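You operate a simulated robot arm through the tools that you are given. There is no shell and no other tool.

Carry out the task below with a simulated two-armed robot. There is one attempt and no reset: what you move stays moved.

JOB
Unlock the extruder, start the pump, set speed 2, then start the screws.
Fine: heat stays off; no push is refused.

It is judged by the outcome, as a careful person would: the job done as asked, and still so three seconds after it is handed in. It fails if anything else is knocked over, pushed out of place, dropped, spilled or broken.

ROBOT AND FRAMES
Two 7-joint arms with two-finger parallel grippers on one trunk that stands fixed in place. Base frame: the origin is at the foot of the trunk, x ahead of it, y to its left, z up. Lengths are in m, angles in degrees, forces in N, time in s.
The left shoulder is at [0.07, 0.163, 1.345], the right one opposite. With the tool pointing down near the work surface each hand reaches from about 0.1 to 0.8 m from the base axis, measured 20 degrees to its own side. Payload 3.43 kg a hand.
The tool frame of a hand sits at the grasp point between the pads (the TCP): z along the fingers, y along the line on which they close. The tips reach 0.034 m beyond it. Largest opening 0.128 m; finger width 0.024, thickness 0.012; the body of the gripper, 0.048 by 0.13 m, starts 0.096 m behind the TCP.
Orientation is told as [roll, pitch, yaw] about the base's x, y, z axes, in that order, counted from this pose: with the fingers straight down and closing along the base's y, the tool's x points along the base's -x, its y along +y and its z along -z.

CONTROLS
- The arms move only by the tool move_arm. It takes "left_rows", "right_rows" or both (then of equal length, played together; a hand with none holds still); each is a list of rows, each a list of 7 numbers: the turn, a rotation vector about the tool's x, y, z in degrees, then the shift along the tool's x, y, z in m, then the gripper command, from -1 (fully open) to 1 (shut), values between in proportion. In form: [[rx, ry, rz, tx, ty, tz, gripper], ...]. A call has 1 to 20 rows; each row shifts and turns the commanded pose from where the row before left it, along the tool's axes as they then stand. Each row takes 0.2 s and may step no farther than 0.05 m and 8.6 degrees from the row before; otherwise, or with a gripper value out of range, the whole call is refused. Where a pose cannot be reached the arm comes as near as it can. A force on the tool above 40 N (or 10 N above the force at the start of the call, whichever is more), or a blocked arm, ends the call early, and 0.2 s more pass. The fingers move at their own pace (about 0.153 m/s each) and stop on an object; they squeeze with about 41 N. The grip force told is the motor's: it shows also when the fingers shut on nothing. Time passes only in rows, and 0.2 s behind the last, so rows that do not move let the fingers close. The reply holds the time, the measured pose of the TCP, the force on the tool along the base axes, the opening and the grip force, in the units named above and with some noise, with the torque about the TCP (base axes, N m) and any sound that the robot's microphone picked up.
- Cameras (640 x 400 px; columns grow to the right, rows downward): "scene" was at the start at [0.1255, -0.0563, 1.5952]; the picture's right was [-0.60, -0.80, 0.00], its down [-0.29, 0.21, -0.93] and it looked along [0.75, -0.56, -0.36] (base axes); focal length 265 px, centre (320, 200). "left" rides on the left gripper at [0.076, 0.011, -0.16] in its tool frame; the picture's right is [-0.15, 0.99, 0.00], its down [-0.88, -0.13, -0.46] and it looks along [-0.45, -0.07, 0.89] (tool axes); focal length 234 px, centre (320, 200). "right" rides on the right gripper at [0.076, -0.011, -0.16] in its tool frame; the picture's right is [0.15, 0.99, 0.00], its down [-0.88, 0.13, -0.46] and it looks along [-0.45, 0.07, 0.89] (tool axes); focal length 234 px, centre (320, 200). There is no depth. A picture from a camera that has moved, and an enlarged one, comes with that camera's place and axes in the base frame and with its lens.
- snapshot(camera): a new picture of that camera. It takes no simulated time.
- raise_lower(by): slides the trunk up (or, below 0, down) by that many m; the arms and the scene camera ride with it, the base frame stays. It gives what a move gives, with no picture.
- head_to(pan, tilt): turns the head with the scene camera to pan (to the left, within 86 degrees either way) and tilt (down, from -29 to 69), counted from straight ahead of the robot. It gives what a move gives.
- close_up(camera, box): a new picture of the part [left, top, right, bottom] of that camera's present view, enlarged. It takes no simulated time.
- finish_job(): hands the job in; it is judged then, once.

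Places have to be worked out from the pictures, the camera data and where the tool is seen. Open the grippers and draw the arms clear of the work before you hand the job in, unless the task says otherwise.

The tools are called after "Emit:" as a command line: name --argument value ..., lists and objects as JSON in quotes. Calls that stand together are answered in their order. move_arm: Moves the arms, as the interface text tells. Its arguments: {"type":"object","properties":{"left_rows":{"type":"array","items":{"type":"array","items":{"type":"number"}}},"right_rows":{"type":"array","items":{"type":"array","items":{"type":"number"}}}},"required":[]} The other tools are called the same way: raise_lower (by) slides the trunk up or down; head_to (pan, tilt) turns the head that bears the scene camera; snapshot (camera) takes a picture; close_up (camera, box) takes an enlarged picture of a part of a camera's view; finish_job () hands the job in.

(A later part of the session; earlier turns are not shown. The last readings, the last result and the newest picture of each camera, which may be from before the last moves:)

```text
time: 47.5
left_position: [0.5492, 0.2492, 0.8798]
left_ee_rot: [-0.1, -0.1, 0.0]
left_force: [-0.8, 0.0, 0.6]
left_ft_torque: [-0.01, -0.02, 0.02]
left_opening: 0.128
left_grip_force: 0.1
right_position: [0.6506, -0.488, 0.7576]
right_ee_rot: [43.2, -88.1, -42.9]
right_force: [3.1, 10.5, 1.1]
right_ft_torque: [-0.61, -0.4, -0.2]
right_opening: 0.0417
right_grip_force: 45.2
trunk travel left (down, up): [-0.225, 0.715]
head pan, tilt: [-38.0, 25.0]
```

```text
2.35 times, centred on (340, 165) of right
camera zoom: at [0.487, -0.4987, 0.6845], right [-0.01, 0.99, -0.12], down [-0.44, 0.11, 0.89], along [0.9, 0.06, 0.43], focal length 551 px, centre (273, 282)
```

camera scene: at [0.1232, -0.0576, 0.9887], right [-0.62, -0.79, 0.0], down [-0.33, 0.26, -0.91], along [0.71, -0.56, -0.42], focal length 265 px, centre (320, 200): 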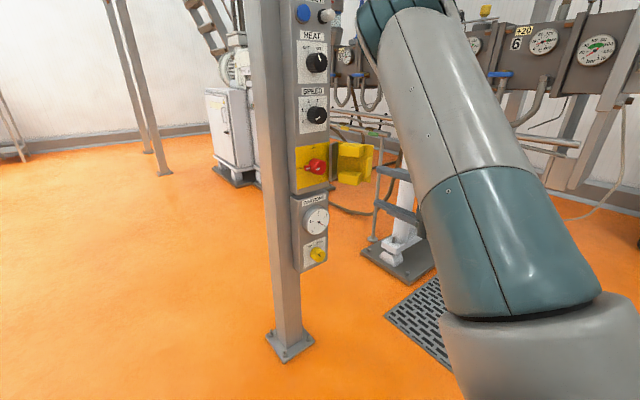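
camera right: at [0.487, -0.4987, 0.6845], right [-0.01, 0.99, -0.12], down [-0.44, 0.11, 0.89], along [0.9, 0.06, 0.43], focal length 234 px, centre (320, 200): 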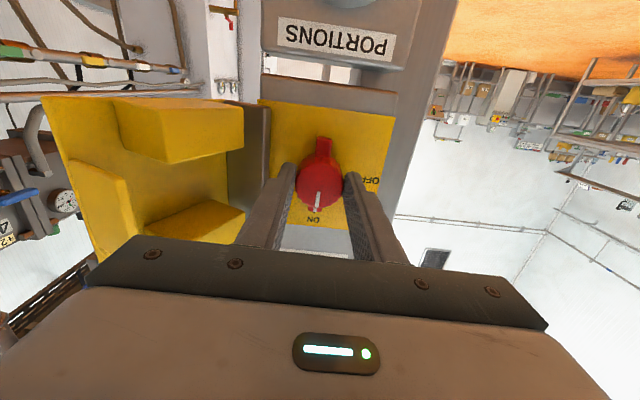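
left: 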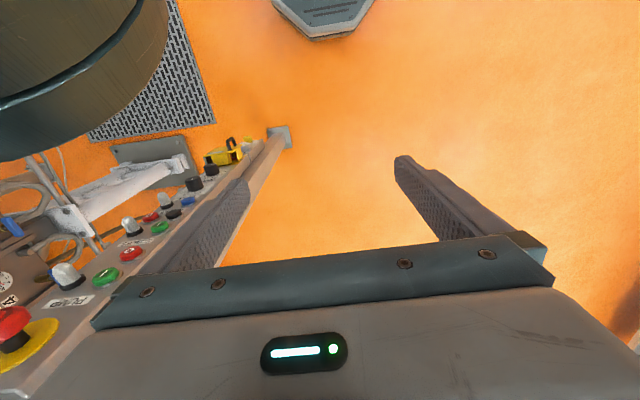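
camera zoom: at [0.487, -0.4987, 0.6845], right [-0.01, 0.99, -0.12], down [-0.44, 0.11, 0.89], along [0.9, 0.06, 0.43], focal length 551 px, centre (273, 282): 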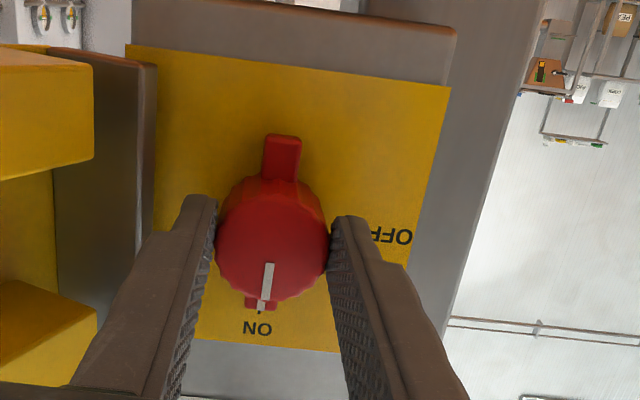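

The mark points at ON and the torque indicates the stop. I release and back off.

Emit:
move_arm --right_rows '[[0, 0, 0, 0, 0, 0, 0], [0, 0, 0, 0, 0, 0, 0], [0, 0, 0, 0, 0, -0.03, 0], [0, 0, 0, 0, 0, -0.03, 0], [0, 0, 0, 0, 0, -0.04, 0], [0, 0, 0, 0, 0, -0.04, 0]]'

Emit:
snapshot --camera "right"

Emit:
close_up --camera "right" --box '[240, 60, 400, 230]'

Emit:
snapshot --camera "scene"

```text
time: 48.9
left_position: [0.5495, 0.2476, 0.8813]
left_ee_rot: [0.0, 0.0, -0.1]
left_force: [-0.2, 0.2, -0.8]
left_ft_torque: [0.02, -0.02, 0.0]
left_opening: 0.128
left_grip_force: 0.0
right_position: [0.5107, -0.4914, 0.7577]
right_ee_rot: [46.5, -88.3, -46.1]
right_force: [0.3, -0.2, -0.5]
right_ft_torque: [0.04, 0.0, 0.04]
right_opening: 0.0642
right_grip_force: 0.2
trunk travel left (down, up): [-0.225, 0.715]
head pan, tilt: [-38.0, 25.0]
```

```text
taken
camera right: at [0.3472, -0.5014, 0.686], right [-0.01, 0.99, -0.12], down [-0.44, 0.11, 0.89], along [0.9, 0.06, 0.43], focal length 234 px, centre (320, 200)
```

right: 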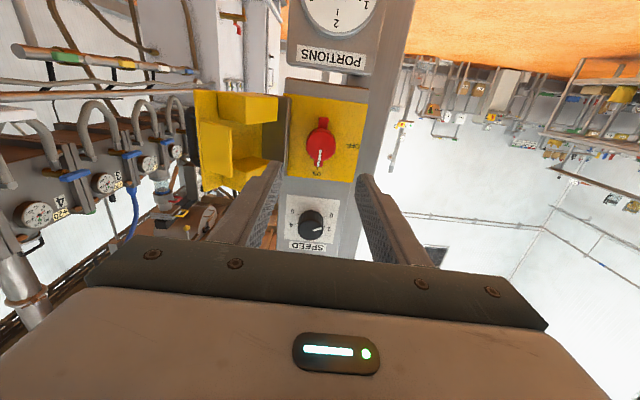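

```text
2.35 times, centred on (320, 145) of right
camera zoom: at [0.3472, -0.5014, 0.686], right [-0.01, 0.99, -0.12], down [-0.44, 0.11, 0.89], along [0.9, 0.06, 0.43], focal length 551 px, centre (320, 329)
```

zoom: 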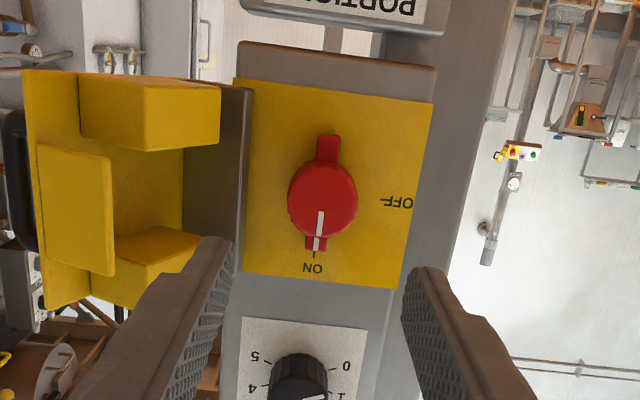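

```text
taken
camera scene: at [0.123, -0.0578, 0.9887], right [-0.62, -0.79, 0.0], down [-0.33, 0.26, -0.91], along [0.71, -0.56, -0.42], focal length 265 px, centre (320, 200)
```

scene: 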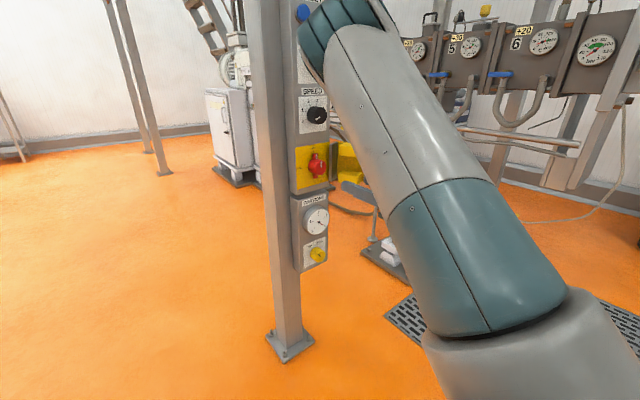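

The isolator shows ON. Next the PUMP start button, which I compute at about (0.685, -0.457, 1.37). I shut the fingers, draw back a little and raise the trunk 0.55 m.

Emit:
move_arm --right_rows '[[0, 0, 0, 0, 0, -0.03, 1], [0, 0, 0, 0, 0, -0.03, 1], [-7.5, 0, 0, 0, 0, 0, 1], [-7.5, 0, 0, 0, 0, 0, 1]]'

Emit:
raise_lower --by 0.55

Emit:
snapshot --camera "right"

Emit:
snapshot --camera "scene"

```text
time: 49.9
left_position: [0.5487, 0.2476, 0.8804]
left_ee_rot: [0.0, 0.0, 0.0]
left_force: [0.0, -0.4, 0.6]
left_ft_torque: [0.0, -0.02, -0.02]
left_opening: 0.1279
left_grip_force: 0.1
right_position: [0.4593, -0.5082, 0.7638]
right_ee_rot: [60.8, -88.2, -45.5]
right_force: [-0.1, 0.2, 0.2]
right_ft_torque: [-0.03, 0.0, -0.04]
right_opening: 0.0001
right_grip_force: 32.9
right hand out of reach, approached as far as the arm can: row 1, 2
trunk travel left (down, up): [-0.225, 0.715]
head pan, tilt: [-38.0, 25.0]
```

```text
refused: 0.55 is not a number from -0.4 to 0.4
```

```text
taken
camera right: at [0.3051, -0.5604, 0.6896], right [-0.27, 0.96, -0.12], down [-0.45, -0.02, 0.89], along [0.85, 0.29, 0.44], focal length 234 px, centre (320, 200)
```

right: 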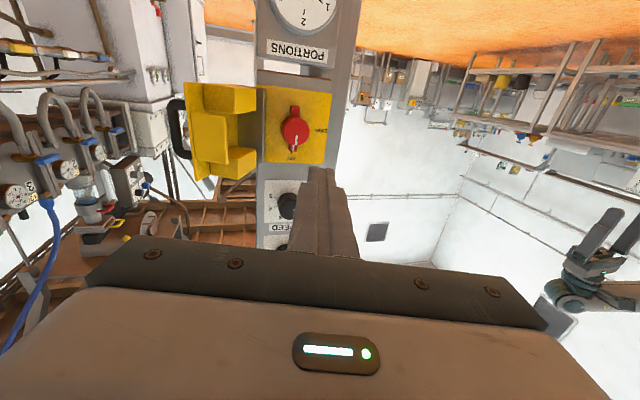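

```text
taken
camera scene: at [0.1232, -0.0578, 0.9887], right [-0.62, -0.79, 0.0], down [-0.33, 0.26, -0.91], along [0.71, -0.56, -0.42], focal length 265 px, centre (320, 200)
```

scene: 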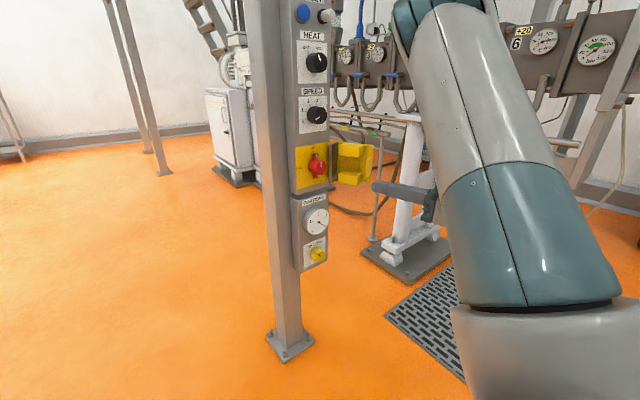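

The slide takes at most 0.4 m a call, so I raise in two steps.

Emit:
raise_lower --by 0.3

Emit:
raise_lower --by 0.25

Emit:
snapshot --camera "right"

Emit:
snapshot --camera "scene"

Emit:
close_up --camera "scene" --box '[270, 90, 370, 290]'

```text
time: 52.9
left_position: [0.5489, 0.249, 1.1798]
left_ee_rot: [-0.2, 0.0, 0.1]
left_force: [-0.1, -0.7, 0.6]
left_ft_torque: [-0.01, 0.03, 0.02]
left_opening: 0.1278
left_grip_force: 0.0
right_position: [0.4599, -0.5081, 1.0632]
right_ee_rot: [60.3, -88.1, -45.1]
right_force: [0.2, -0.4, -0.6]
right_ft_torque: [0.01, -0.01, 0.0]
right_opening: 0.0001
right_grip_force: 33.3
trunk travel left (down, up): [-0.525, 0.415]
head pan, tilt: [-38.0, 25.0]
```

```text
time: 55.5
left_position: [0.5496, 0.2492, 1.4306]
left_ee_rot: [0.0, 0.0, 0.0]
left_force: [-0.1, -0.1, -0.4]
left_ft_torque: [0.0, -0.04, 0.01]
left_opening: 0.128
left_grip_force: 0.0
right_position: [0.4605, -0.5079, 1.3139]
right_ee_rot: [60.5, -88.2, -45.1]
right_force: [0.0, -0.6, -1.1]
right_ft_torque: [0.03, 0.03, 0.0]
right_opening: 0.0
right_grip_force: 32.8
trunk travel left (down, up): [-0.775, 0.165]
head pan, tilt: [-38.0, 25.0]
```

```text
taken
camera right: at [0.3054, -0.56, 1.2396], right [-0.26, 0.96, -0.12], down [-0.45, -0.01, 0.89], along [0.85, 0.29, 0.44], focal length 234 px, centre (320, 200)
```

right: 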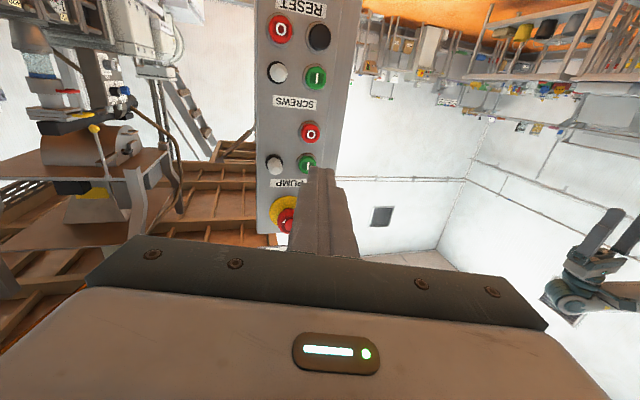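

```text
taken
camera scene: at [0.1234, -0.0576, 1.5386], right [-0.62, -0.79, 0.0], down [-0.33, 0.26, -0.91], along [0.71, -0.56, -0.42], focal length 265 px, centre (320, 200)
```

scene: 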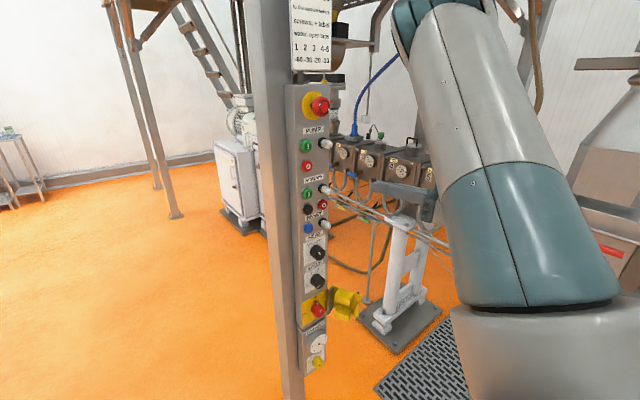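

```text
2.00 times, centred on (320, 190) of scene
camera zoom: at [0.1234, -0.0576, 1.5386], right [-0.62, -0.79, 0.0], down [-0.33, 0.26, -0.91], along [0.71, -0.56, -0.42], focal length 529 px, centre (320, 220)
```

zoom: 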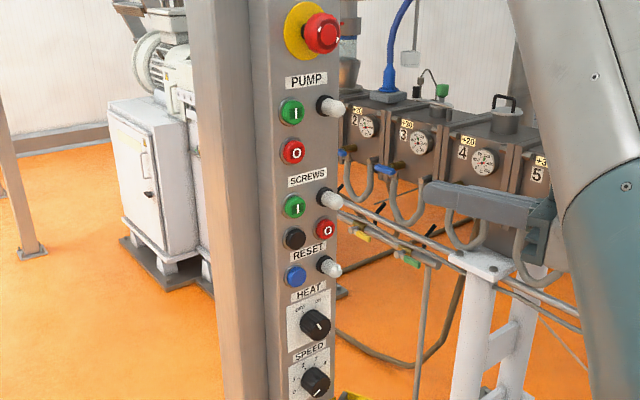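

The PUMP start button is at about (0.685, -0.460, 1.369) by both cameras. I bring the closed fingertips in front of it, 5 cm short.

Emit:
move_arm --right_rows '[[0, 0, 0, -0.014, 0.0025, 0.037, 1], [0, 0, 0, -0.014, 0.0025, 0.037, 1], [0, 0, 0, -0.014, 0.0025, 0.037, 1], [0, 0, 0, -0.014, 0.0025, 0.037, 1]]'

Emit:
snapshot --camera "right"

Emit:
close_up --camera "scene" --box '[280, 90, 400, 180]'

```text
time: 56.5
left_position: [0.5507, 0.2507, 1.4288]
left_ee_rot: [0.0, 0.0, 0.0]
left_force: [-0.4, 0.4, 0.7]
left_ft_torque: [-0.03, 0.03, -0.01]
left_opening: 0.1282
left_grip_force: 0.1
right_position: [0.6009, -0.4575, 1.3632]
right_ee_rot: [58.6, -88.1, -43.4]
right_force: [0.5, 0.0, -0.2]
right_ft_torque: [0.04, 0.02, -0.02]
right_opening: 0.0
right_grip_force: 33.2
trunk travel left (down, up): [-0.775, 0.165]
head pan, tilt: [-38.0, 25.0]
```

```text
taken
camera right: at [0.4465, -0.5091, 1.2899], right [-0.26, 0.96, -0.12], down [-0.45, -0.01, 0.89], along [0.85, 0.29, 0.44], focal length 234 px, centre (320, 200)
```

right: 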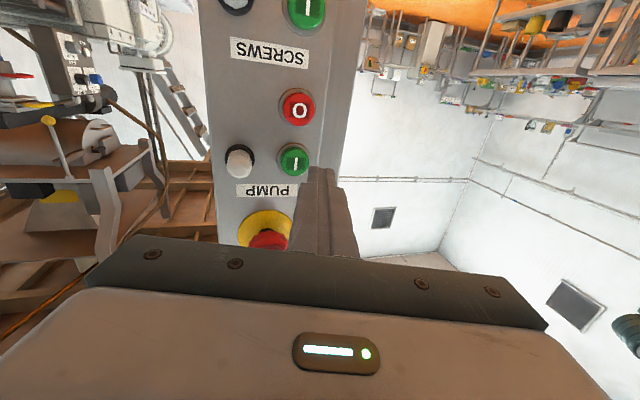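

```text
4.44 times, centred on (340, 135) of scene
camera zoom: at [0.1245, -0.0556, 1.5386], right [-0.62, -0.79, 0.0], down [-0.33, 0.26, -0.91], along [0.71, -0.56, -0.42], focal length 1176 px, centre (231, 489)
```

zoom: 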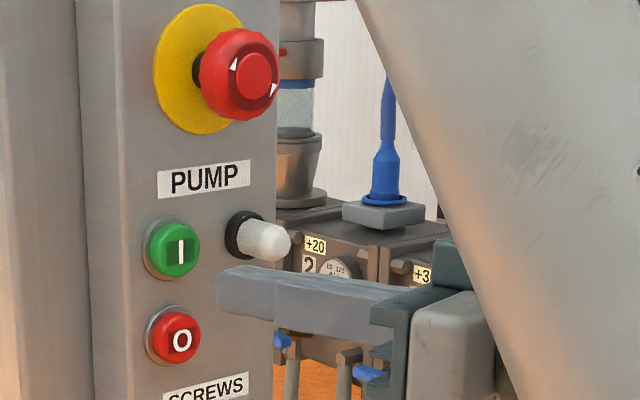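

I correct 8 mm up and slightly right, then advance toward the button.

Emit:
move_arm --right_rows '[[0, 0, 0, -0.008, -0.0024, -0.0007, 1], [0, 0, 0, 0, -0.0033, 0.012, 1], [0, 0, 0, 0, -0.0033, 0.012, 1], [0, 0, 0, 0, -0.0027, 0.0096, 1]]'

Emit:
close_up --camera "scene" --box '[280, 90, 400, 180]'

Emit:
close_up --camera "right" --box '[220, 80, 400, 260]'

```text
time: 57.5
left_position: [0.5494, 0.2469, 1.4284]
left_ee_rot: [-0.1, 0.0, 0.0]
left_force: [-0.2, -0.1, -1.0]
left_ft_torque: [-0.02, -0.01, 0.03]
left_opening: 0.1279
left_grip_force: 0.0
right_position: [0.634, -0.4649, 1.3735]
right_ee_rot: [60.3, -88.2, -45.0]
right_force: [0.3, -0.1, -0.2]
right_ft_torque: [0.03, -0.05, -0.02]
right_opening: 0.0
right_grip_force: 33.1
trunk travel left (down, up): [-0.775, 0.165]
head pan, tilt: [-38.0, 25.0]
```

```text
4.44 times, centred on (340, 135) of scene
camera zoom: at [0.1232, -0.0578, 1.5387], right [-0.62, -0.79, 0.0], down [-0.33, 0.26, -0.91], along [0.71, -0.56, -0.42], focal length 1176 px, centre (231, 489)
```

zoom: 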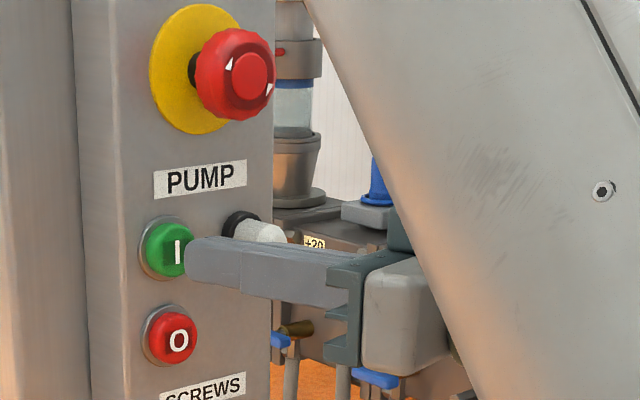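

```text
2.22 times, centred on (310, 170) of right
camera zoom: at [0.4801, -0.5153, 1.2992], right [-0.26, 0.96, -0.12], down [-0.45, -0.01, 0.89], along [0.85, 0.29, 0.44], focal length 520 px, centre (342, 267)
```

zoom: 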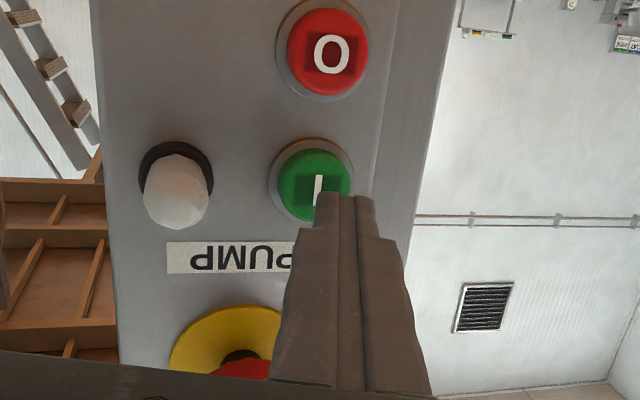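

Tip is about 1.5 cm short and aligned in height; I shift 5 mm right and approach in small steps until it presses.

Emit:
move_arm --right_rows '[[0, 0, 0, 0, -0.0048, -0.0013, 1], [0, 0, 0, 0, -0.0016, 0.0058, 1], [0, 0, 0, 0, -0.0016, 0.0058, 1]]'

Emit:
close_up --camera "scene" --box '[280, 90, 400, 180]'

Emit:
close_up --camera "right" --box '[220, 80, 400, 260]'

```text
time: 58.2
left_position: [0.5498, 0.2493, 1.4291]
left_ee_rot: [-0.2, 0.0, 0.1]
left_force: [0.2, 0.2, -0.6]
left_ft_torque: [0.04, 0.02, -0.02]
left_opening: 0.1278
left_grip_force: 0.0
right_position: [0.6473, -0.4684, 1.3748]
right_ee_rot: [59.6, -88.2, -44.5]
right_force: [0.0, 0.9, -0.7]
right_ft_torque: [-0.02, -0.04, 0.0]
right_opening: 0.0001
right_grip_force: 33.3
trunk travel left (down, up): [-0.775, 0.165]
head pan, tilt: [-38.0, 25.0]
```

```text
4.44 times, centred on (340, 135) of scene
camera zoom: at [0.1237, -0.057, 1.5386], right [-0.62, -0.79, 0.0], down [-0.33, 0.26, -0.91], along [0.71, -0.56, -0.42], focal length 1176 px, centre (231, 489)
```

zoom: 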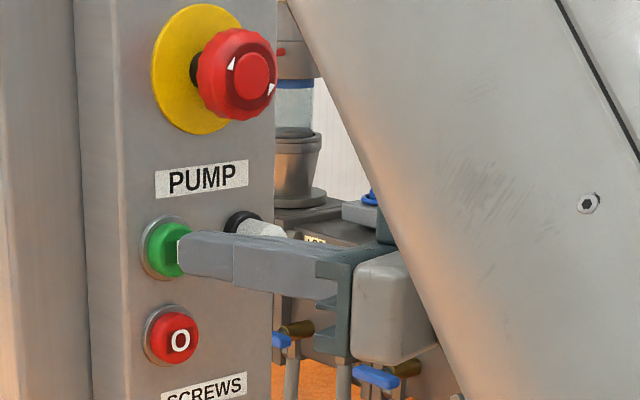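

```text
2.22 times, centred on (310, 170) of right
camera zoom: at [0.4935, -0.5195, 1.2998], right [-0.26, 0.96, -0.12], down [-0.45, -0.01, 0.89], along [0.85, 0.29, 0.44], focal length 520 px, centre (342, 267)
```

zoom: 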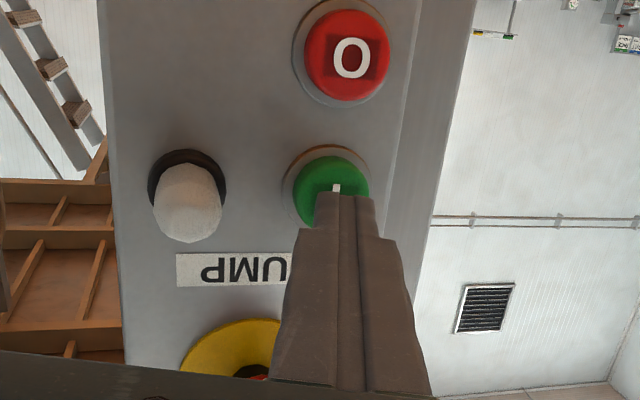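

Nearly touching and well centred. I press on in 3 mm steps.

Emit:
move_arm --right_rows '[[0, 0, 0, 0, -0.0008, 0.0029, 1], [0, 0, 0, 0, -0.0008, 0.0029, 1], [0, 0, 0, 0, -0.0008, 0.0029, 1]]'

Emit:
close_up --camera "scene" --box '[280, 90, 400, 180]'

```text
time: 59.0
left_position: [0.5485, 0.2488, 1.4285]
left_ee_rot: [-0.1, 0.0, 0.0]
left_force: [0.8, -0.2, 0.2]
left_ft_torque: [0.01, -0.01, -0.03]
left_opening: 0.1279
left_grip_force: 0.0
right_position: [0.6569, -0.468, 1.3743]
right_ee_rot: [60.6, -88.0, -45.2]
right_force: [-0.7, 1.3, -1.1]
right_ft_torque: [0.01, 0.02, 0.05]
right_opening: 0.0001
right_grip_force: 33.4
trunk travel left (down, up): [-0.775, 0.165]
head pan, tilt: [-38.0, 25.0]
```

```text
4.44 times, centred on (340, 135) of scene
camera zoom: at [0.123, -0.0574, 1.5387], right [-0.62, -0.79, 0.0], down [-0.33, 0.26, -0.91], along [0.71, -0.56, -0.42], focal length 1176 px, centre (231, 489)
```

zoom: 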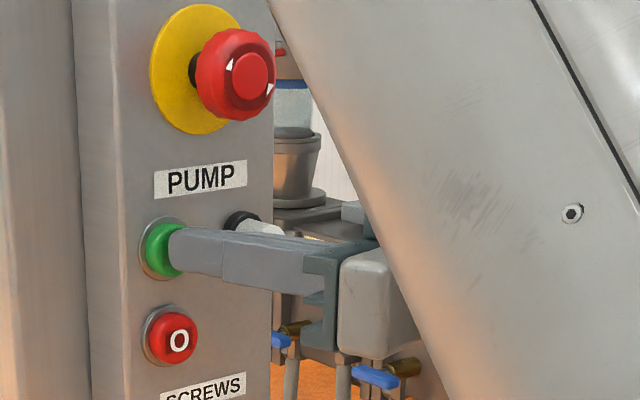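

No force yet; I continue.

Emit:
move_arm --right_rows '[[0, 0, 0, 0, -0.0008, 0.0029, 1], [0, 0, 0, 0, -0.0008, 0.0029, 1]]'

Emit:
close_up --camera "scene" --box '[280, 90, 400, 180]'

Emit:
close_up --camera "right" --box '[220, 80, 400, 260]'

```text
time: 59.6
left_position: [0.548, 0.2491, 1.4306]
left_ee_rot: [0.0, -0.2, 0.0]
left_force: [0.0, 0.0, 0.6]
left_ft_torque: [0.01, -0.07, -0.03]
left_opening: 0.1278
left_grip_force: 0.1
right_position: [0.6621, -0.4685, 1.3744]
right_ee_rot: [61.4, -88.0, -46.1]
right_force: [-5.6, 2.5, -2.5]
right_ft_torque: [0.01, 0.07, 0.05]
right_opening: 0.0001
right_grip_force: 33.1
trunk travel left (down, up): [-0.775, 0.165]
head pan, tilt: [-38.0, 25.0]
heard: click
```

```text
4.44 times, centred on (340, 135) of scene
camera zoom: at [0.1215, -0.0572, 1.5388], right [-0.62, -0.79, 0.0], down [-0.33, 0.26, -0.91], along [0.71, -0.56, -0.42], focal length 1176 px, centre (231, 489)
```

zoom: 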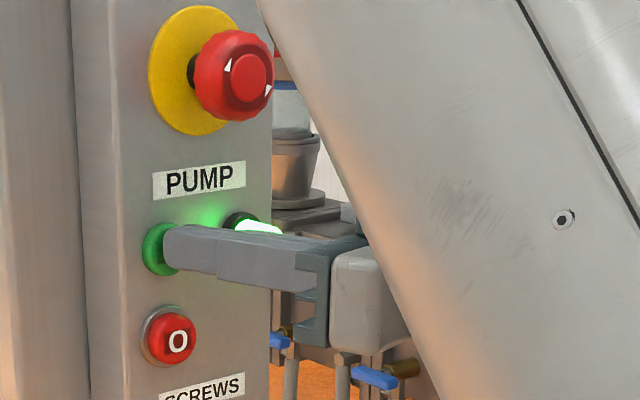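

```text
2.22 times, centred on (310, 170) of right
camera zoom: at [0.5076, -0.5206, 1.301], right [-0.26, 0.96, -0.12], down [-0.45, -0.01, 0.89], along [0.85, 0.29, 0.44], focal length 520 px, centre (342, 267)
```

zoom: 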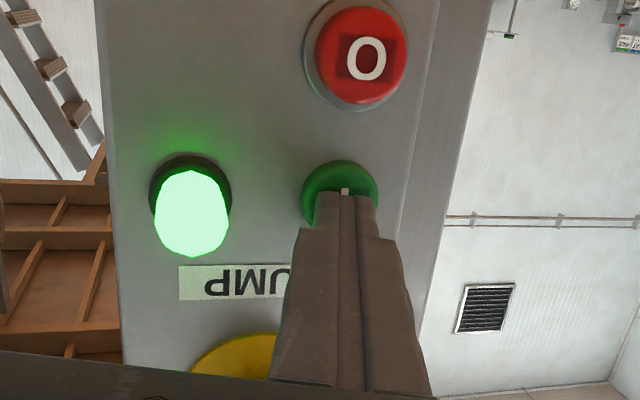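

A click and the PUMP lamp is lit green. I withdraw straight back and lower the trunk for the SPEED knob.

Emit:
move_arm --right_rows '[[0, 0, 0, 0, 0.0053, -0.019, 1], [0, 0, 0, 0, 0.01, -0.038, 1], [0, 0, 0, 0, 0.01, -0.038, 1], [0, 0, 0, 0, 0.01, -0.038, 1]]'

Emit:
raise_lower --by -0.4

Emit:
snapshot --camera "right"

Emit:
snapshot --camera "scene"

```text
time: 60.6
left_position: [0.5485, 0.2479, 1.4308]
left_ee_rot: [0.0, -0.1, 0.0]
left_force: [-0.9, 0.3, 0.0]
left_ft_torque: [-0.02, -0.04, -0.01]
left_opening: 0.1282
left_grip_force: 0.0
right_position: [0.5252, -0.4707, 1.3748]
right_ee_rot: [61.7, -88.2, -46.4]
right_force: [-0.3, 0.4, 0.3]
right_ft_torque: [-0.01, 0.01, -0.05]
right_opening: 0.0001
right_grip_force: 33.0
trunk travel left (down, up): [-0.775, 0.165]
head pan, tilt: [-38.0, 25.0]
```

```text
time: 64.5
left_position: [0.5492, 0.2471, 1.0305]
left_ee_rot: [-0.1, 0.0, 0.0]
left_force: [0.0, 0.5, 0.3]
left_ft_torque: [0.01, 0.0, -0.03]
left_opening: 0.1281
left_grip_force: 0.1
right_position: [0.5256, -0.4713, 0.9755]
right_ee_rot: [60.6, -88.3, -45.4]
right_force: [-1.0, -0.2, 0.5]
right_ft_torque: [-0.03, -0.03, -0.02]
right_opening: 0.0
right_grip_force: 32.8
trunk travel left (down, up): [-0.375, 0.565]
head pan, tilt: [-38.0, 25.0]
```

```text
taken
camera right: at [0.3722, -0.5213, 0.9018], right [-0.26, 0.96, -0.12], down [-0.45, -0.01, 0.89], along [0.85, 0.29, 0.44], focal length 234 px, centre (320, 200)
```

right: 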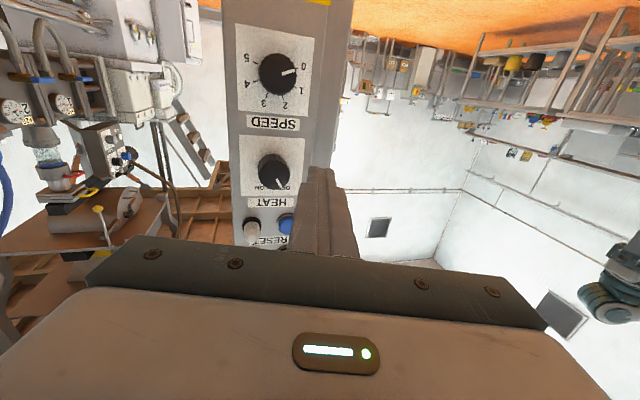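

```text
taken
camera scene: at [0.1232, -0.0575, 1.1387], right [-0.62, -0.79, 0.0], down [-0.33, 0.26, -0.91], along [0.71, -0.56, -0.42], focal length 265 px, centre (320, 200)
```

scene: 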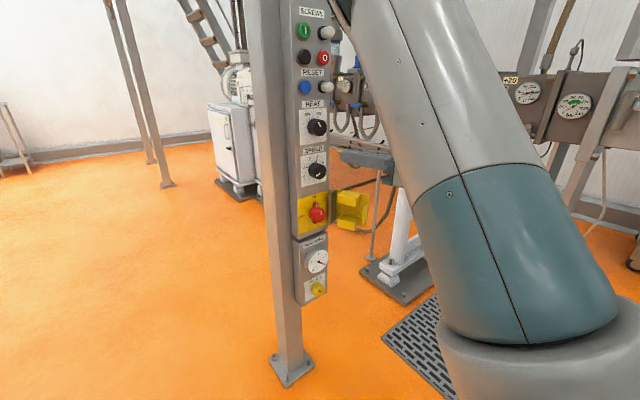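

The SPEED knob is at about (0.67, -0.490, 0.901), still at 0. I move in front of it, undo the yaw, open to 7 cm and roll -90°, as with the isolator.

Emit:
move_arm --right_rows '[[0, 0, 0, 0.037, -0.0137, 0.0139, 0.5], [0, 0, 0, 0.037, -0.0137, 0.0139, -0.1], [7.6, 0, 0, 0, 0, 0, -0.1], [7.6, 0, 0, 0, 0, 0, -0.1], [0, 0, -8.2, 0, 0, 0, -0.1], [0, 0, -8.2, 0, 0, 0, -0.1], [0, 0, -8.2, 0, 0, 0, -0.1], [0, 0, -8.2, 0, 0, 0, -0.1], [0, 0, -8.2, 0, 0, 0, -0.1], [0, 0, -8.2, 0, 0, 0, -0.1], [0, 0, -8.2, 0, 0, 0, -0.1], [0, 0, -8.2, 0, 0, 0, -0.1], [0, 0, -8.2, 0, 0, 0, -0.1], [0, 0, -8.2, 0, 0, 0, -0.1], [0, 0, -8, 0, 0, 0, -0.1]]'

Emit:
snapshot --camera "right"

Emit:
close_up --camera "right" --box '[240, 60, 420, 240]'

Emit:
snapshot --camera "scene"

```text
time: 67.7
left_position: [0.549, 0.2488, 1.0304]
left_ee_rot: [-0.1, 0.0, 0.0]
left_force: [0.1, 0.8, 0.3]
left_ft_torque: [0.02, -0.03, -0.01]
left_opening: 0.1277
left_grip_force: 0.0
right_position: [0.5588, -0.4885, 0.9]
right_ee_rot: [-88.7, -1.2, 90.1]
right_force: [-0.2, 0.9, 0.2]
right_ft_torque: [-0.03, 0.0, 0.0]
right_opening: 0.0703
right_grip_force: 0.1
trunk travel left (down, up): [-0.375, 0.565]
head pan, tilt: [-38.0, 25.0]
```

```text
taken
camera right: at [0.398, -0.5647, 0.9132], right [-0.02, -0.13, -0.99], down [-0.46, 0.88, -0.1], along [0.89, 0.45, -0.08], focal length 234 px, centre (320, 200)
```

right: 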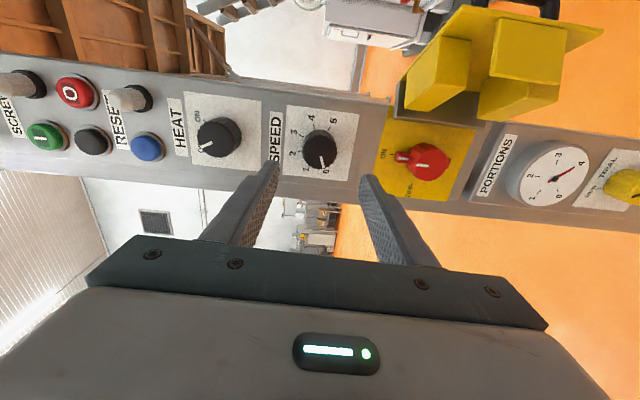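

```text
2.22 times, centred on (330, 150) of right
camera zoom: at [0.398, -0.5647, 0.9132], right [-0.02, -0.13, -0.99], down [-0.46, 0.88, -0.1], along [0.89, 0.45, -0.08], focal length 520 px, centre (298, 311)
```

zoom: 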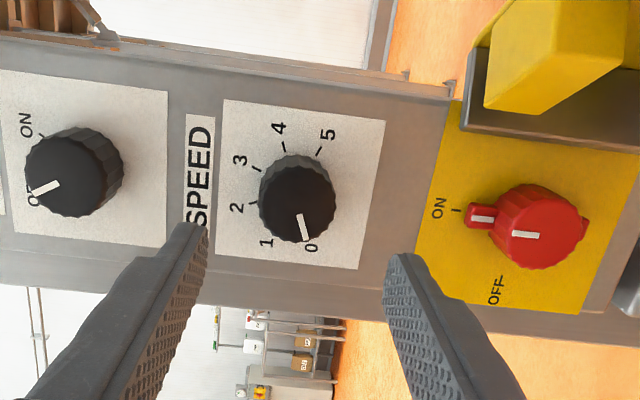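

```text
taken
camera scene: at [0.1233, -0.0575, 1.1387], right [-0.62, -0.79, 0.0], down [-0.33, 0.26, -0.91], along [0.71, -0.56, -0.42], focal length 265 px, centre (320, 200)
```

scene: 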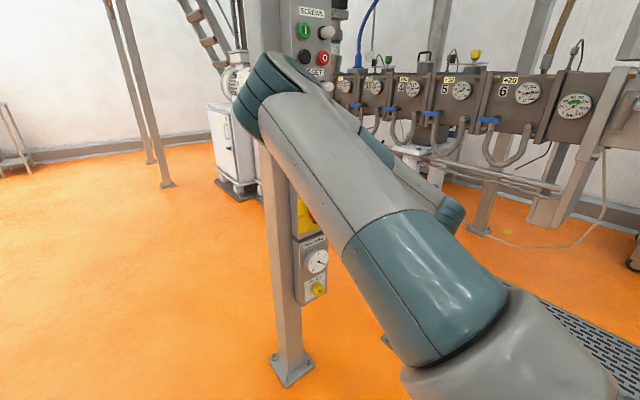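

Aligned within 2-3 mm. I advance 9.2 cm and grip the knob.

Emit:
move_arm --right_rows '[[0, 0, 0, 0.001, 0, 0.034, -0.1], [0, 0, 0, 0, 0, 0.03, -0.1], [0, 0, 0, 0, 0.001, 0.027, -0.1], [0, 0, 0, 0, 0, 0, 1], [0, 0, 0, 0, 0, 0, 1], [0, 0, 0, 0, 0, 0, 1]]'

Emit:
snapshot --camera "right"

```text
time: 69.1
left_position: [0.5495, 0.2491, 1.0296]
left_ee_rot: [-0.1, 0.0, 0.0]
left_force: [-0.2, 0.4, -0.8]
left_ft_torque: [0.0, 0.0, -0.01]
left_opening: 0.1282
left_grip_force: 0.2
right_position: [0.652, -0.4905, 0.8976]
right_ee_rot: [-88.7, -1.3, 90.1]
right_force: [4.4, 0.1, 0.6]
right_ft_torque: [0.01, -0.85, -0.41]
right_opening: 0.0419
right_grip_force: 44.5
trunk travel left (down, up): [-0.375, 0.565]
head pan, tilt: [-38.0, 25.0]
```

```text
taken
camera right: at [0.4913, -0.5665, 0.9113], right [-0.02, -0.12, -0.99], down [-0.46, 0.88, -0.1], along [0.89, 0.45, -0.08], focal length 234 px, centre (320, 200)
```

right: 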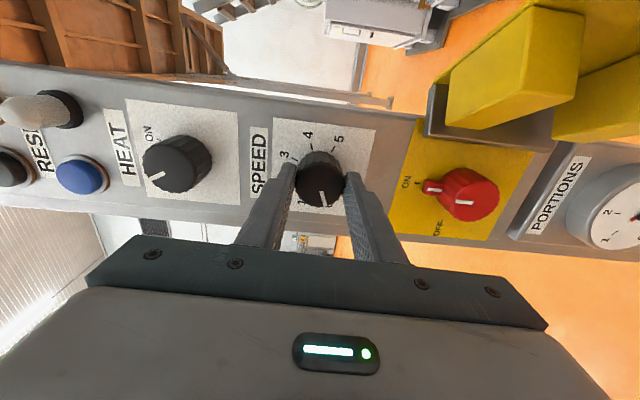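

Gripped cleanly at 42 mm with little side force. I turn 45° clockwise first.

Emit:
move_arm --right_rows '[[0, 0, 5, 0, 0, 0, 1], [0, 0, 5, 0, 0, 0, 1], [0, 0, 5, 0, 0, 0, 1], [0, 0, 5, 0, 0, 0, 1], [0, 0, 5, 0, 0, 0, 1], [0, 0, 5, 0, 0, 0, 1], [0, 0, 5, 0, 0, 0, 1], [0, 0, 5, 0, 0, 0, 1], [0, 0, 5, 0, 0, 0, 1]]'

Emit:
close_up --camera "right" --box '[230, 80, 410, 260]'

```text
time: 71.2
left_position: [0.5505, 0.2484, 1.0273]
left_ee_rot: [-0.1, 0.0, 0.1]
left_force: [-0.8, 0.8, -0.8]
left_ft_torque: [-0.02, 0.0, -0.01]
left_opening: 0.1279
left_grip_force: 0.0
right_position: [0.651, -0.4893, 0.897]
right_ee_rot: [-88.4, -46.3, 88.7]
right_force: [16.4, -4.1, 1.9]
right_ft_torque: [-0.03, 0.22, -0.98]
right_opening: 0.0417
right_grip_force: 44.6
trunk travel left (down, up): [-0.375, 0.565]
head pan, tilt: [-38.0, 25.0]
stopped in row 9 (right hand): the force on the tool passed its limit at 40 N (the readings are from after the stop); the commanded pose is now the measured one
```

```text
2.22 times, centred on (320, 170) of right
camera zoom: at [0.4894, -0.55, 0.8532], right [-0.02, 0.61, -0.79], down [-0.44, 0.7, 0.55], along [0.9, 0.36, 0.26], focal length 520 px, centre (320, 267)
```

zoom: 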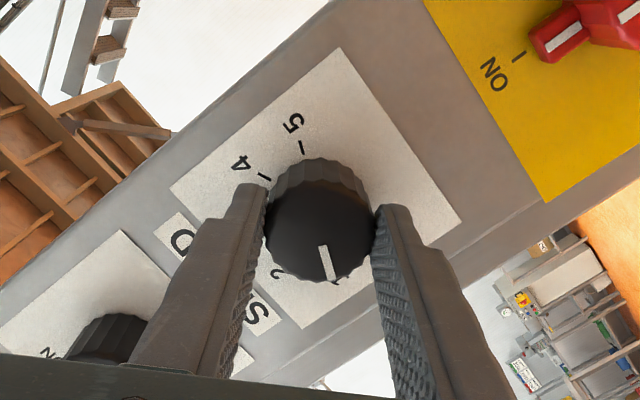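

The mark is at 1. I continue the second 45° in smaller steps, easing a millimetre forward.

Emit:
move_arm --right_rows '[[0, 0, 0, 0, 0, 0.001, 1], [0, 0, 4, 0, 0, 0, 1], [0, 0, 4, 0, 0, 0, 1], [0, 0, 4, 0, 0, 0.0004, 1], [0, 0, 4, 0, 0, 0, 1], [0, 0, 4, 0, 0, 0.0004, 1], [0, 0, 4, 0, 0, 0, 1], [0, 0, 4, 0, 0, 0, 1], [0, 0, 4, 0, 0, 0, 1], [0, 0, 4, 0, 0, 0, 1], [0, 0, 4, 0, 0, 0, 1], [0, 0, 4, 0, 0, 0, 1]]'

Emit:
close_up --camera "right" --box '[230, 80, 410, 260]'

```text
time: 73.8
left_position: [0.55, 0.2486, 1.0299]
left_ee_rot: [-0.1, 0.1, -0.1]
left_force: [0.5, 0.3, -0.2]
left_ft_torque: [-0.01, 0.01, 0.0]
left_opening: 0.128
left_grip_force: 0.0
right_position: [0.6521, -0.4884, 0.8963]
right_ee_rot: [15.8, -88.7, -15.8]
right_force: [-12.9, 14.1, -18.9]
right_ft_torque: [-0.02, 0.67, 0.31]
right_opening: 0.0416
right_grip_force: 44.7
trunk travel left (down, up): [-0.375, 0.565]
head pan, tilt: [-38.0, 25.0]
```

```text
2.22 times, centred on (320, 170) of right
camera zoom: at [0.4888, -0.4992, 0.8244], right [0.0, 0.99, -0.14], down [-0.44, 0.12, 0.89], along [0.9, 0.07, 0.43], focal length 520 px, centre (320, 267)
```

zoom: 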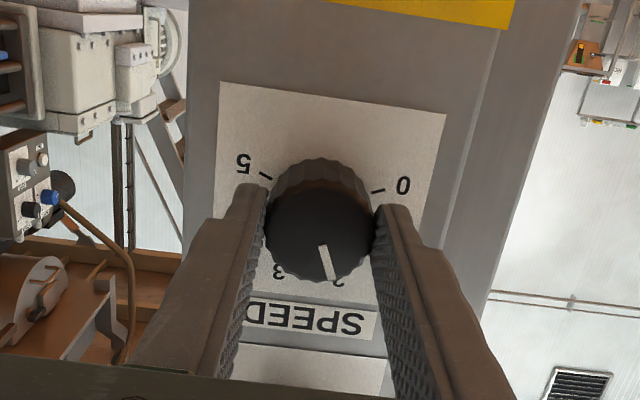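

The mark lies at 2. I release and back straight off to check.

Emit:
move_arm --right_rows '[[0, 0, 0, 0, 0, 0, 0], [0, 0, 0, 0, 0, 0, 0], [0, 0, 0, 0, 0, -0.03, 0], [0, 0, 0, 0, 0, -0.03, 0], [0, 0, 0, 0, 0, -0.035, 0]]'

Emit:
snapshot --camera "right"

Emit:
close_up --camera "right" --box '[240, 80, 390, 250]'

Emit:
snapshot --camera "scene"

```text
time: 75.0
left_position: [0.5481, 0.2485, 1.0302]
left_ee_rot: [0.0, -0.2, 0.0]
left_force: [0.7, -0.1, 1.0]
left_ft_torque: [0.01, 0.01, 0.01]
left_opening: 0.1281
left_grip_force: 0.0
right_position: [0.5534, -0.4875, 0.9026]
right_ee_rot: [14.8, -88.9, -14.8]
right_force: [-0.1, 0.2, 0.3]
right_ft_torque: [0.02, 0.06, -0.02]
right_opening: 0.0638
right_grip_force: 0.1
trunk travel left (down, up): [-0.375, 0.565]
head pan, tilt: [-38.0, 25.0]
```

```text
taken
camera right: at [0.3917, -0.4978, 0.8286], right [0.0, 0.99, -0.14], down [-0.44, 0.13, 0.89], along [0.9, 0.07, 0.44], focal length 234 px, centre (320, 200)
```

right: 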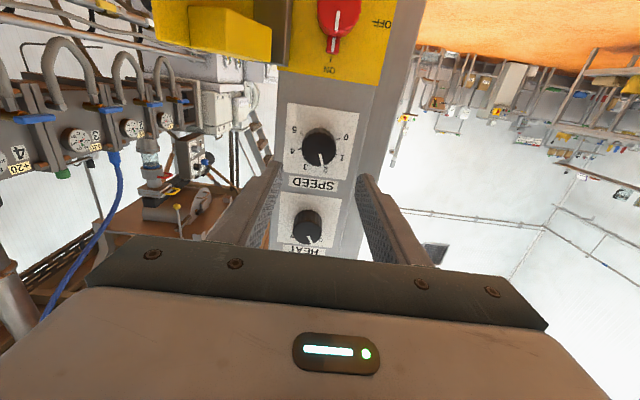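

```text
2.35 times, centred on (315, 165) of right
camera zoom: at [0.3917, -0.4978, 0.8286], right [0.0, 0.99, -0.14], down [-0.44, 0.13, 0.89], along [0.9, 0.07, 0.44], focal length 551 px, centre (332, 282)
```

zoom: 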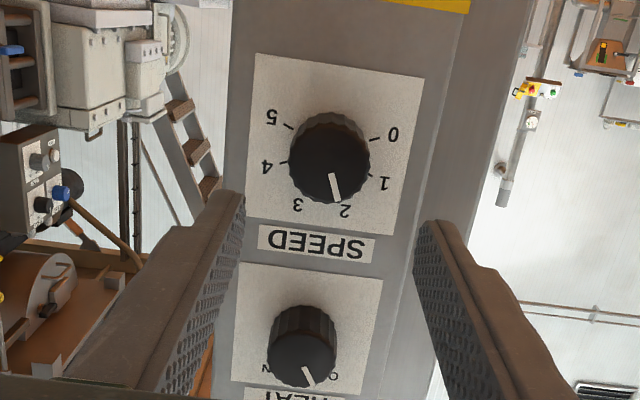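

```text
taken
camera scene: at [0.1225, -0.0578, 1.1387], right [-0.62, -0.79, 0.0], down [-0.33, 0.26, -0.91], along [0.71, -0.56, -0.42], focal length 265 px, centre (320, 200)
```

scene: 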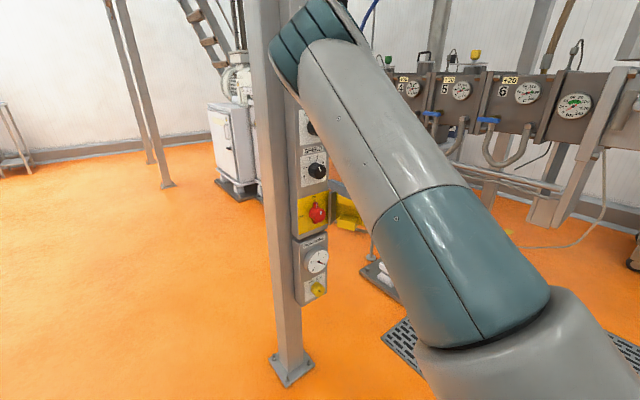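

SPEED reads 2, HEAT still OFF. Now SCREWS start, at about z 1.236: I shut the fingers, yaw 15° again and raise the trunk 0.27 m.

Emit:
move_arm --right_rows '[[0, 0, 0, 0, 0, -0.02, 1], [-7.5, 0, 0, 0, 0, 0, 1], [-7.5, 0, 0, 0, 0, 0, 1]]'

Emit:
raise_lower --by 0.27

Emit:
snapshot --camera "right"

Emit:
snapshot --camera "scene"

```text
time: 75.8
left_position: [0.5483, 0.2493, 1.0294]
left_ee_rot: [0.0, -0.1, 0.0]
left_force: [1.3, -0.9, 0.0]
left_ft_torque: [-0.01, -0.01, -0.03]
left_opening: 0.128
left_grip_force: 0.1
right_position: [0.5367, -0.4878, 0.9016]
right_ee_rot: [31.0, -89.0, -15.8]
right_force: [0.2, -0.2, 0.0]
right_ft_torque: [0.01, 0.0, 0.01]
right_opening: 0.0001
right_grip_force: 33.1
trunk travel left (down, up): [-0.375, 0.565]
head pan, tilt: [-38.0, 25.0]
```

```text
time: 78.6
left_position: [0.5484, 0.2486, 1.3003]
left_ee_rot: [0.0, 0.0, -0.1]
left_force: [0.5, -0.6, 0.5]
left_ft_torque: [-0.03, 0.0, -0.01]
left_opening: 0.1282
left_grip_force: 0.0
right_position: [0.5368, -0.4877, 1.1702]
right_ee_rot: [28.2, -89.0, -13.1]
right_force: [-0.1, -0.6, 0.5]
right_ft_torque: [-0.01, -0.01, 0.02]
right_opening: 0.0
right_grip_force: 33.1
trunk travel left (down, up): [-0.645, 0.295]
head pan, tilt: [-38.0, 25.0]
```

```text
taken
camera right: at [0.3817, -0.5397, 1.0973], right [-0.26, 0.96, -0.14], down [-0.46, 0.0, 0.89], along [0.85, 0.29, 0.44], focal length 234 px, centre (320, 200)
```

right: 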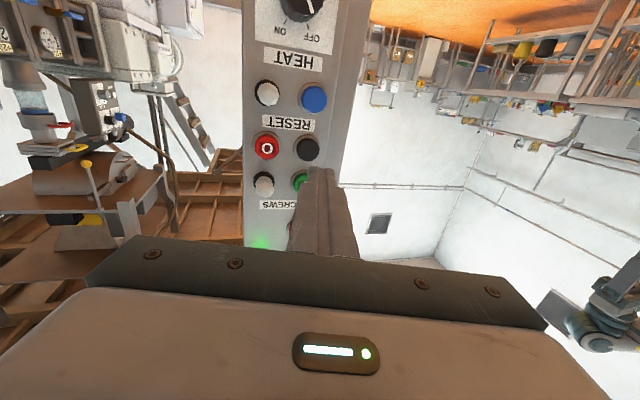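

```text
taken
camera scene: at [0.1235, -0.0575, 1.4086], right [-0.62, -0.79, 0.0], down [-0.33, 0.26, -0.91], along [0.71, -0.56, -0.42], focal length 265 px, centre (320, 200)
```

scene: 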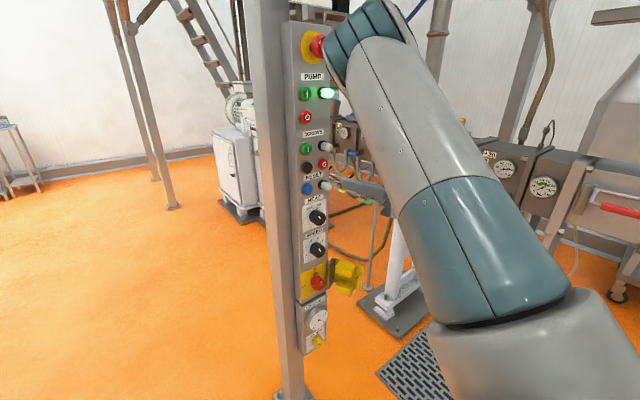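

The pump lamp is still lit. To keep the elbow above the emergency stop I raise the trunk another 0.13 m (as when pressing PUMP), then bring the fingertips in front of the SCREWS start button.

Emit:
raise_lower --by 0.13

Emit:
move_arm --right_rows '[[0, 0, 0, 0.03, 0.0, 0.02, 1], [0, 0, 0, 0.03, 0.0, 0.03, 1], [0, 0, 0, 0.0, 0.0, 0.02, 1]]'

Emit:
close_up --camera "right" --box '[220, 80, 400, 260]'

Emit:
snapshot --camera "scene"

Emit:
close_up --camera "scene" --box '[280, 140, 400, 230]'

```text
time: 80.2
left_position: [0.5512, 0.2489, 1.4293]
left_ee_rot: [-0.1, 0.0, 0.0]
left_force: [-0.3, -0.5, 0.4]
left_ft_torque: [-0.01, 0.01, -0.02]
left_opening: 0.1281
left_grip_force: 0.1
right_position: [0.536, -0.4881, 1.2999]
right_ee_rot: [28.2, -89.0, -13.1]
right_force: [0.2, 0.6, -0.3]
right_ft_torque: [0.02, -0.02, 0.0]
right_opening: 0.0
right_grip_force: 33.2
trunk travel left (down, up): [-0.775, 0.165]
head pan, tilt: [-38.0, 25.0]
```

```text
time: 81.0
left_position: [0.5496, 0.2496, 1.4295]
left_ee_rot: [-0.2, -0.1, 0.0]
left_force: [0.3, 0.3, 1.0]
left_ft_torque: [0.0, -0.03, 0.0]
left_opening: 0.128
left_grip_force: 0.1
right_position: [0.6014, -0.468, 1.2394]
right_ee_rot: [27.1, -88.8, -12.0]
right_force: [0.4, -0.8, 0.3]
right_ft_torque: [0.01, 0.01, 0.02]
right_opening: 0.0001
right_grip_force: 33.1
trunk travel left (down, up): [-0.775, 0.165]
head pan, tilt: [-38.0, 25.0]
```

```text
2.22 times, centred on (310, 170) of right
camera zoom: at [0.4482, -0.5205, 1.1672], right [-0.26, 0.96, -0.14], down [-0.46, 0.0, 0.89], along [0.85, 0.29, 0.44], focal length 520 px, centre (342, 267)
```

zoom: 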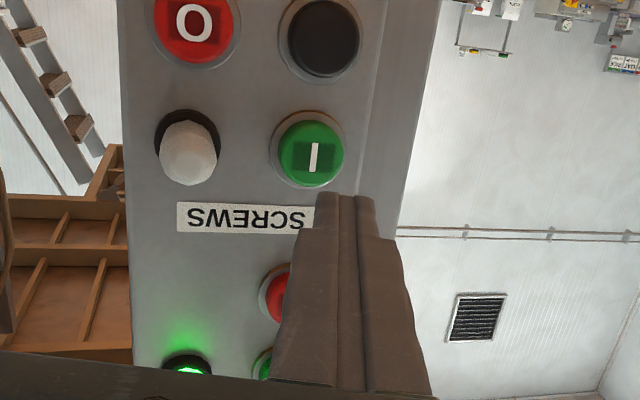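

```text
taken
camera scene: at [0.1228, -0.0565, 1.5388], right [-0.62, -0.79, 0.0], down [-0.33, 0.26, -0.91], along [0.71, -0.56, -0.42], focal length 265 px, centre (320, 200)
```

scene: 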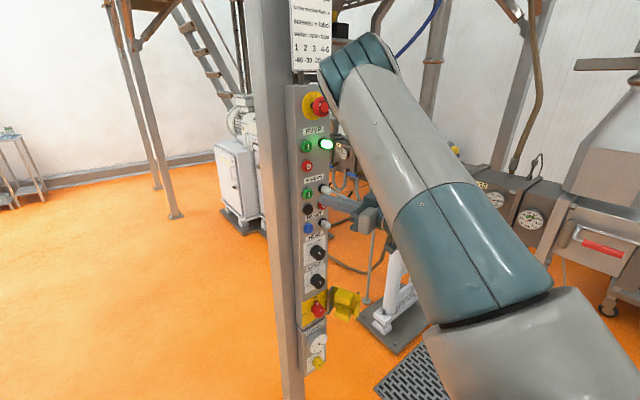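

```text
4.44 times, centred on (340, 185) of scene
camera zoom: at [0.1228, -0.0565, 1.5388], right [-0.62, -0.79, 0.0], down [-0.33, 0.26, -0.91], along [0.71, -0.56, -0.42], focal length 1176 px, centre (231, 267)
```

zoom: 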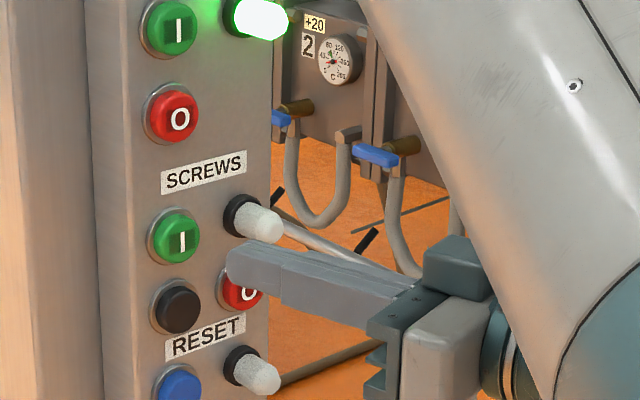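

Comparing with the PUMP press, the present height (z 1.239) and y (-0.468) suit the SCREWS start button. I advance straight to within about 1 cm and check.

Emit:
move_arm --right_rows '[[0, 0, 0, 0.001, -0.0041, 0.0145, 1], [0, 0, 0, 0, -0.0041, 0.0145, 1], [0, 0, 0, 0, -0.0041, 0.0145, 1]]'

Emit:
close_up --camera "right" --box '[220, 80, 400, 260]'

Emit:
close_up --camera "scene" --box '[280, 140, 400, 230]'

```text
time: 81.8
left_position: [0.5498, 0.2481, 1.4285]
left_ee_rot: [-0.1, 0.0, 0.0]
left_force: [0.2, 1.0, 0.7]
left_ft_torque: [0.02, -0.01, 0.0]
left_opening: 0.1278
left_grip_force: 0.0
right_position: [0.6484, -0.4693, 1.2381]
right_ee_rot: [27.0, -88.9, -12.1]
right_force: [-0.8, 0.2, -0.4]
right_ft_torque: [-0.03, 0.01, -0.02]
right_opening: 0.0003
right_grip_force: 33.2
trunk travel left (down, up): [-0.775, 0.165]
head pan, tilt: [-38.0, 25.0]
```

```text
2.22 times, centred on (310, 170) of right
camera zoom: at [0.4942, -0.5219, 1.1657], right [-0.26, 0.96, -0.14], down [-0.46, 0.0, 0.89], along [0.85, 0.29, 0.44], focal length 520 px, centre (342, 267)
```

zoom: 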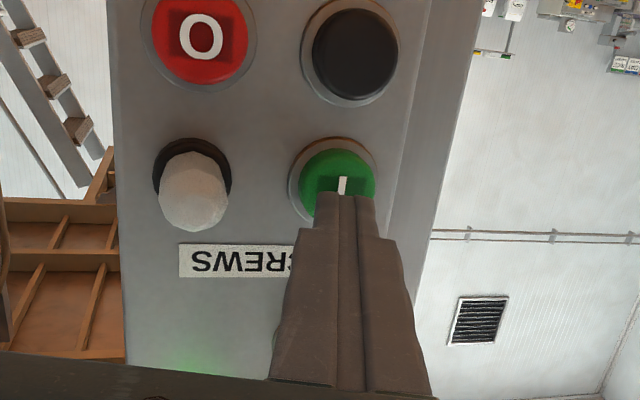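

```text
4.44 times, centred on (340, 185) of scene
camera zoom: at [0.1236, -0.0576, 1.5386], right [-0.62, -0.79, 0.0], down [-0.33, 0.26, -0.91], along [0.71, -0.56, -0.42], focal length 1176 px, centre (231, 267)
```

zoom: 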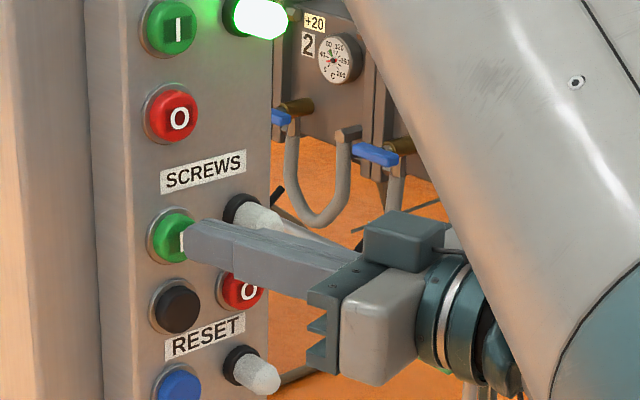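

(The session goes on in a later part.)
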